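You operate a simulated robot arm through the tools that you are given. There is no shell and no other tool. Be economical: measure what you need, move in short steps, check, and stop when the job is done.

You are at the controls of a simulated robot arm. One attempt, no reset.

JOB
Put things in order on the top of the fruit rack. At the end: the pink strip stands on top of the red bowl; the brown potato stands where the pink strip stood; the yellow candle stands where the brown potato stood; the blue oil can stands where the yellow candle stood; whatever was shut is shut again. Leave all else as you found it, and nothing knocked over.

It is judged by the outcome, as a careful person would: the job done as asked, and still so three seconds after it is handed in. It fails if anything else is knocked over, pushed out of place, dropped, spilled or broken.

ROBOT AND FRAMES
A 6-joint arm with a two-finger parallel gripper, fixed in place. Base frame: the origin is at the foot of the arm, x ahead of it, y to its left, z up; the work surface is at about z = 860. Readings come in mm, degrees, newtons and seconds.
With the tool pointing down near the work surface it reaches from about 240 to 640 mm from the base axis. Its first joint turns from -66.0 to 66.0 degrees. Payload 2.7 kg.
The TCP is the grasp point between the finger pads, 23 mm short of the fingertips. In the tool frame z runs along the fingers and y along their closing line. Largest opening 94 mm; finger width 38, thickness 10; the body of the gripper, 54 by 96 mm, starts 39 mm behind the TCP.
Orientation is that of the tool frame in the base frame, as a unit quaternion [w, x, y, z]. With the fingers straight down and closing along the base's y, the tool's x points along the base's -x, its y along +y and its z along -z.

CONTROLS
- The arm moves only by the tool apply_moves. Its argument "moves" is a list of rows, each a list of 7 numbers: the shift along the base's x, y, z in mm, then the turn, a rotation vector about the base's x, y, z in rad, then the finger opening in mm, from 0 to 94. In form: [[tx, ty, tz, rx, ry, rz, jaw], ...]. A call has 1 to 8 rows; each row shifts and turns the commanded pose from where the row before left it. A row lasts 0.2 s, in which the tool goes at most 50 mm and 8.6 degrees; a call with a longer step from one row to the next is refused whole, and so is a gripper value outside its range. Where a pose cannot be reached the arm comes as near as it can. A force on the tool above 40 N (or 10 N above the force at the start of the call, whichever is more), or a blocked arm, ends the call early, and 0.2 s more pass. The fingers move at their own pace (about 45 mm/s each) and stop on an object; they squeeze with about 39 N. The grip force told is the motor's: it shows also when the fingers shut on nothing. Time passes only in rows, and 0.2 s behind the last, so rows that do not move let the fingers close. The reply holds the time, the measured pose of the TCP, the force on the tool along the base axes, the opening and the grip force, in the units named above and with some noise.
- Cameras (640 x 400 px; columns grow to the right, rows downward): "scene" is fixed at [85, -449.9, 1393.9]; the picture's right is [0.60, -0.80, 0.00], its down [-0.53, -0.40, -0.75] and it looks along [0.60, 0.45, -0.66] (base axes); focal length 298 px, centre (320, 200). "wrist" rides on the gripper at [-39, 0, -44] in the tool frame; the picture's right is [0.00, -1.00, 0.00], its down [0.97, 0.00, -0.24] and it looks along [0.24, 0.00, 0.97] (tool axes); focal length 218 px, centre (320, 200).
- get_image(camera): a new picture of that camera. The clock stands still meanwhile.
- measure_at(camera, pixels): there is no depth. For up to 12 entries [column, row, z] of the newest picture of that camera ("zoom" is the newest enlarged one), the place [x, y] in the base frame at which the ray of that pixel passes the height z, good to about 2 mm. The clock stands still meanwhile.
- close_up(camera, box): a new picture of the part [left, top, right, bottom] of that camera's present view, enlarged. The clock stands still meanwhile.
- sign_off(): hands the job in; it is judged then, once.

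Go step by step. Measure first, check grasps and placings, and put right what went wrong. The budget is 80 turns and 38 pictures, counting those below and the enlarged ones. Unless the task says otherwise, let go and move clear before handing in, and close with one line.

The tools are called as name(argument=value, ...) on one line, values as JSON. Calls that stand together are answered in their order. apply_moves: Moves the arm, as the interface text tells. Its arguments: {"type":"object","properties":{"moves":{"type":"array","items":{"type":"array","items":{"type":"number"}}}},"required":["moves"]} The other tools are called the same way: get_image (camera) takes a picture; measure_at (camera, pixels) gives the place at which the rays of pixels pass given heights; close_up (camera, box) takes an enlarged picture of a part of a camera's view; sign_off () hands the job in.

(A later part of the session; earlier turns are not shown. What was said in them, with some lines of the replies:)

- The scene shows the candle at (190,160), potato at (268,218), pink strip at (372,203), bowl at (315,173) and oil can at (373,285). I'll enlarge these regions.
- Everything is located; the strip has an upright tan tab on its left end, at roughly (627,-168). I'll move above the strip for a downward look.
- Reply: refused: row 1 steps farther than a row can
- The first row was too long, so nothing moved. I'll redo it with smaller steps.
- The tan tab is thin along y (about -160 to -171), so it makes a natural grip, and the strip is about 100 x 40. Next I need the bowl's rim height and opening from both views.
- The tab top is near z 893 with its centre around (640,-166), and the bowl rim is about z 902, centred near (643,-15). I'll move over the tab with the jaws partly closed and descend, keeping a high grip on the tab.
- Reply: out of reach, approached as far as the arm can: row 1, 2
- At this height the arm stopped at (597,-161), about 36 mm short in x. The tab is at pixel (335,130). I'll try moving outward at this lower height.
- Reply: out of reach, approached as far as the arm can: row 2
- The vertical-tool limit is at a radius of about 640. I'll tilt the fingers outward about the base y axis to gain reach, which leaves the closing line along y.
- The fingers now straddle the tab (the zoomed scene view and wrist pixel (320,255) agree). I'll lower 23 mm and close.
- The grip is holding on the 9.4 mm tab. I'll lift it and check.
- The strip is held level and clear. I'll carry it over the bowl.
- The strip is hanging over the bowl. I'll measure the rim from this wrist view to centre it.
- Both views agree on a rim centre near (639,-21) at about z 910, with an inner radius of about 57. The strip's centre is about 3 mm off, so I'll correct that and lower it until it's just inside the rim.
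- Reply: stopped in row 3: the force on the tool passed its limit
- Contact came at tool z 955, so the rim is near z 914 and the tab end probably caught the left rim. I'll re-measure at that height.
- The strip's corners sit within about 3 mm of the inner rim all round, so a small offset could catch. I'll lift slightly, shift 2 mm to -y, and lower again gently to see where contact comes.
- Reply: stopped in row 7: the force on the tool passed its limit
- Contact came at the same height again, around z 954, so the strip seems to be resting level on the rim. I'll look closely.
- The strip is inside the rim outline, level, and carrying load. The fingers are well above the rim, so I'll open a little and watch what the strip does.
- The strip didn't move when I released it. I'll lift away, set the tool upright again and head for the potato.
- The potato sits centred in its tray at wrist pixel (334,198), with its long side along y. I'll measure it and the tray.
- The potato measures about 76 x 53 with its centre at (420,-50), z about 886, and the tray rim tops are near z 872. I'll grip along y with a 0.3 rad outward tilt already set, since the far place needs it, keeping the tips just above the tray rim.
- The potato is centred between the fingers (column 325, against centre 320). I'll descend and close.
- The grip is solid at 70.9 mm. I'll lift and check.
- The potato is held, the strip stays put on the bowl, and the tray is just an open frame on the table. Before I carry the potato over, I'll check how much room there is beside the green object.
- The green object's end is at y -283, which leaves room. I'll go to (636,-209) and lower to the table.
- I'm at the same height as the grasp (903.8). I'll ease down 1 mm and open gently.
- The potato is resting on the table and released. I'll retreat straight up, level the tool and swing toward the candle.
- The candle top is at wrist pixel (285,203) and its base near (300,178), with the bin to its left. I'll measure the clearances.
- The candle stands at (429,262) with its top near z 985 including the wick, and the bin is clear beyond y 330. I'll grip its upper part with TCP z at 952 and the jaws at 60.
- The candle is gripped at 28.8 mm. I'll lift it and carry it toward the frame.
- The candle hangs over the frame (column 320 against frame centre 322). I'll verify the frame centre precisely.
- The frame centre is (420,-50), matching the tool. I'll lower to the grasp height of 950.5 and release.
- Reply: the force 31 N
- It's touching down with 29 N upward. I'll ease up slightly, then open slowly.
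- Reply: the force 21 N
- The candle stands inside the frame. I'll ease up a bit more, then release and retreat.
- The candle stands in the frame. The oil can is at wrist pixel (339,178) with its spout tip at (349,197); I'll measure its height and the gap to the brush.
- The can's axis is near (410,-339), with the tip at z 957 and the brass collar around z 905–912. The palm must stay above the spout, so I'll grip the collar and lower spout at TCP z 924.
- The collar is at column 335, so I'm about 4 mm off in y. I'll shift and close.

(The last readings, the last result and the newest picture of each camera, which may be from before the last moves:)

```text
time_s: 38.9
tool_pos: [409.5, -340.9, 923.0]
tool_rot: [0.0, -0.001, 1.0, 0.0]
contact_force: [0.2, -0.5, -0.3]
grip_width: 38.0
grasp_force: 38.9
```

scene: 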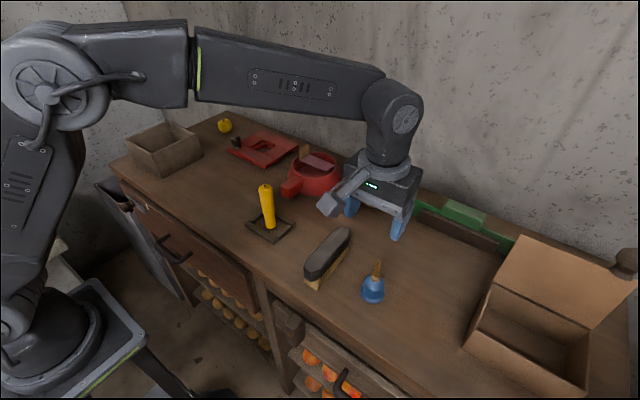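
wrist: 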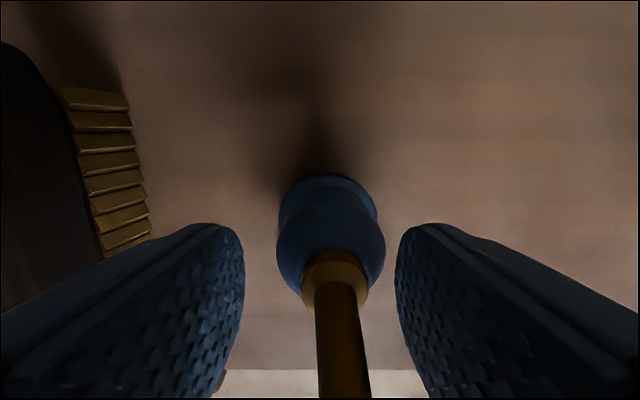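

The fingers closed at 38 mm, so they have the blue body near its shoulder. I'll lift a little and check the hold.

apply_moves(moves=[[0, 0, 5, 0, 0, 0, 5], [0, 0, 10, 0, 0, 0, 5], [0, 0, 10, 0, 0, 0, 5], [0, 0, 0, 0, 0, 0, 5]])

close_up(camera="scene", box=[330, 220, 420, 310])

```text
time_s: 39.9
tool_pos: [409.6, -339.7, 947.6]
tool_rot: [0.001, -0.002, 1.0, 0.001]
contact_force: [0.9, 0.0, -0.9]
grip_width: 37.8
grasp_force: 39.4
```

```text
4.44 times, centred on (375, 265) of scene
```

zoom: 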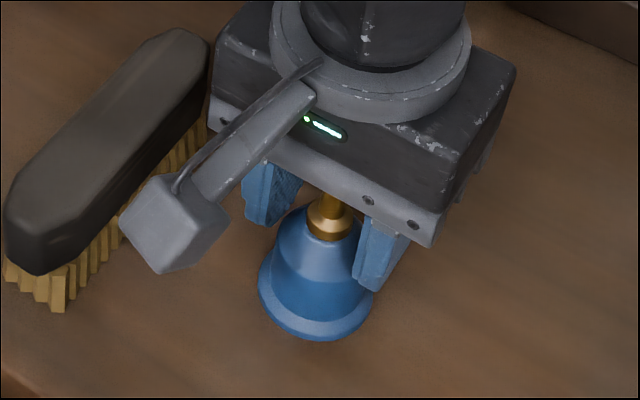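

The can is held upright. I'll raise it well above the candle top (z 985) and carry it across at TCP z 1075.

apply_moves(moves=[[0, 0, 30, 0, 0, 0, 5], [0, 0, 35, 0, 0, 0, 5], [0, 10, 35, 0, 0, 0, 5], [0, 30, 28, 0, 0, 0, 5], [0, 35, 0, 0, 0, 0, 5], [0, 35, 0, 0, 0, 0, 5], [0, 35, 0, 0, 0, 0, 5], [0, 35, 0, 0, 0, 0, 5]])

apply_moves(moves=[[0, 35, 0, 0, 0, 0, 5], [0, 35, 0, 0, 0, 0, 5], [0, 40, 0, 0, 0, 0, 5], [0, 40, 0, 0, 0, 0, 5], [0, 40, 0, 0, 0, 0, 5], [0, 40, 0, 0, 0, 0, 5], [0, 40, 0, 0, 0, 0, 5], [5, 40, 0, 0, 0, 0, 5]])

apply_moves(moves=[[5, 40, 0, 0, 0, 0, 5], [5, 40, 0, 0, 0, 0, 5], [4, 32, 0, 0, 0, 0, 5], [0, 0, 0, 0, 0, 0, 5]])

```text
time_s: 41.7
tool_pos: [408.6, -159.3, 1075.6]
tool_rot: [-0.001, -0.001, 1.0, 0.0]
contact_force: [0.3, 0.0, 0.0]
grip_width: 37.9
grasp_force: 39.0
```

```text
time_s: 43.5
tool_pos: [413.7, 148.0, 1076.9]
tool_rot: [0.0, -0.001, 1.0, 0.0]
contact_force: [-0.6, 0.5, 0.2]
grip_width: 37.8
grasp_force: 39.0
```

```text
time_s: 44.5
tool_pos: [427.5, 262.4, 1076.8]
tool_rot: [0.0, 0.0, 1.0, 0.0]
contact_force: [0.4, -0.5, -0.3]
grip_width: 37.7
grasp_force: 38.7
```

I'm above the candle's old place. I'll lower to just above the grasp height.

apply_moves(moves=[[1, 0, -40, 0, 0, 0, 5], [0, 0, -40, 0, 0, 0, 5], [0, 0, -40, 0, 0, 0, 5], [0, 0, -20, 0, 0, 0, 5], [0, 0, -8, 0, 0, 0, 5], [0, 0, -4, 0, 0, 0, 5], [0, 0, 0, 0, 0, 0, 5]])

```text
time_s: 46.1
tool_pos: [428.4, 261.7, 923.9]
tool_rot: [0.0, -0.002, 1.0, 0.0]
contact_force: [0.5, -0.6, -1.0]
grip_width: 37.6
grasp_force: 38.6
```

apply_moves(moves=[[0, 0, -0.8, 0, 0, 0, 5], [0, 0, 0, 0, 0, 0, 5]])

```text
time_s: 46.7
tool_pos: [428.1, 261.8, 923.1]
tool_rot: [-0.001, -0.001, 1.0, 0.0]
contact_force: [-0.2, 0.6, -0.6]
grip_width: 37.9
grasp_force: 39.1
```

There's no contact force yet at grasp height, so the can is within about a millimetre of the table. I'll ease down a little more to feel it.

apply_moves(moves=[[0, 0, -0.8, 0, 0, 0, 5], [0, 0, 0, 0, 0, 0, 5]])

```text
time_s: 47.3
tool_pos: [430.6, 261.7, 921.1]
tool_rot: [0.001, -0.001, 1.0, 0.0]
contact_force: [-2.5, -2.5, 7.6]
grip_width: 37.9
grasp_force: 38.9
```

The can has touched down with 7.6 N. I'll release and retreat straight up.

apply_moves(moves=[[0, 0, 0, 0, 0, 0, 42], [0, 0, 0, 0, 0, 0, 48], [0, 0, 0, 0, 0, 0, 56], [0, 0, 0, 0, 0, 0, 60], [0, 0, 20, 0, 0, 0, 60], [0, 0, 40, 0, 0, 0, 60], [0, 0, 45, 0, 0, 0, 60], [0, 0, 45, 0, 0, 0, 60]])

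get_image(camera="scene")

```text
time_s: 49.1
tool_pos: [430.3, 262.2, 1072.6]
tool_rot: [0.0, -0.001, 1.0, 0.0]
contact_force: [-0.7, -0.6, 0.8]
grip_width: 60.1
grasp_force: 0.1
```

```text
2 pictures are left
```

scene: 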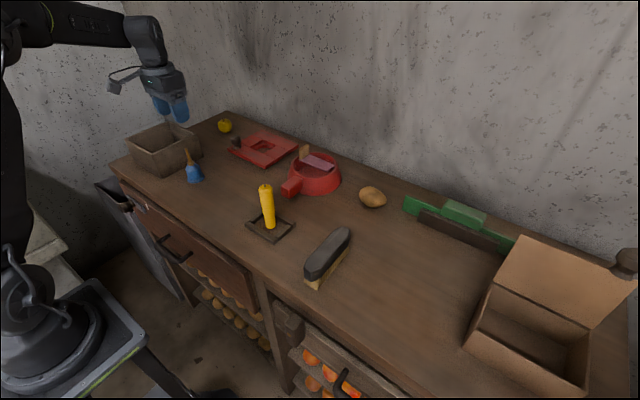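

All the items are standing in their places: can (194,172), candle (267,210), potato (372,197). One last close-up to check the strip and the potato.

close_up(camera="scene", box=[270, 130, 410, 230])

measure_at(camera="scene", pixels=[[372, 197, 884]])

```text
4.00 times, centred on (340, 180) of scene
```

zoom: 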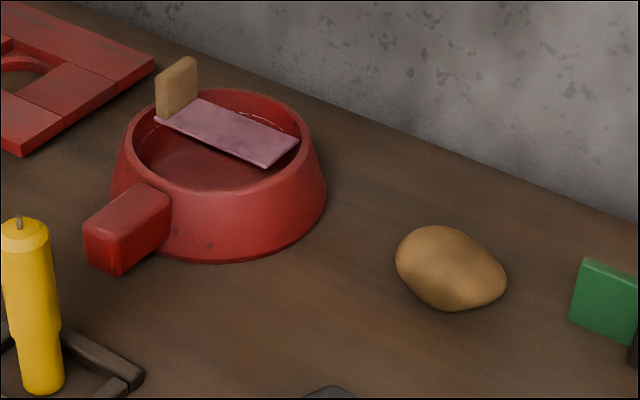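

```text
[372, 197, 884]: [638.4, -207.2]
```

The strip sits level on the bowl, and the potato is at (638,-207), on the strip's old spot. Nothing else has moved and the gripper is clear, so I'm handing in.

sign_off()

```text
The job is handed in.
```

The job is handed in: the pink strip is on the red bowl, the potato is where the strip was, the candle is where the potato was, and the oil can is where the candle was; I opened nothing, and the last pictures show everything else in place.
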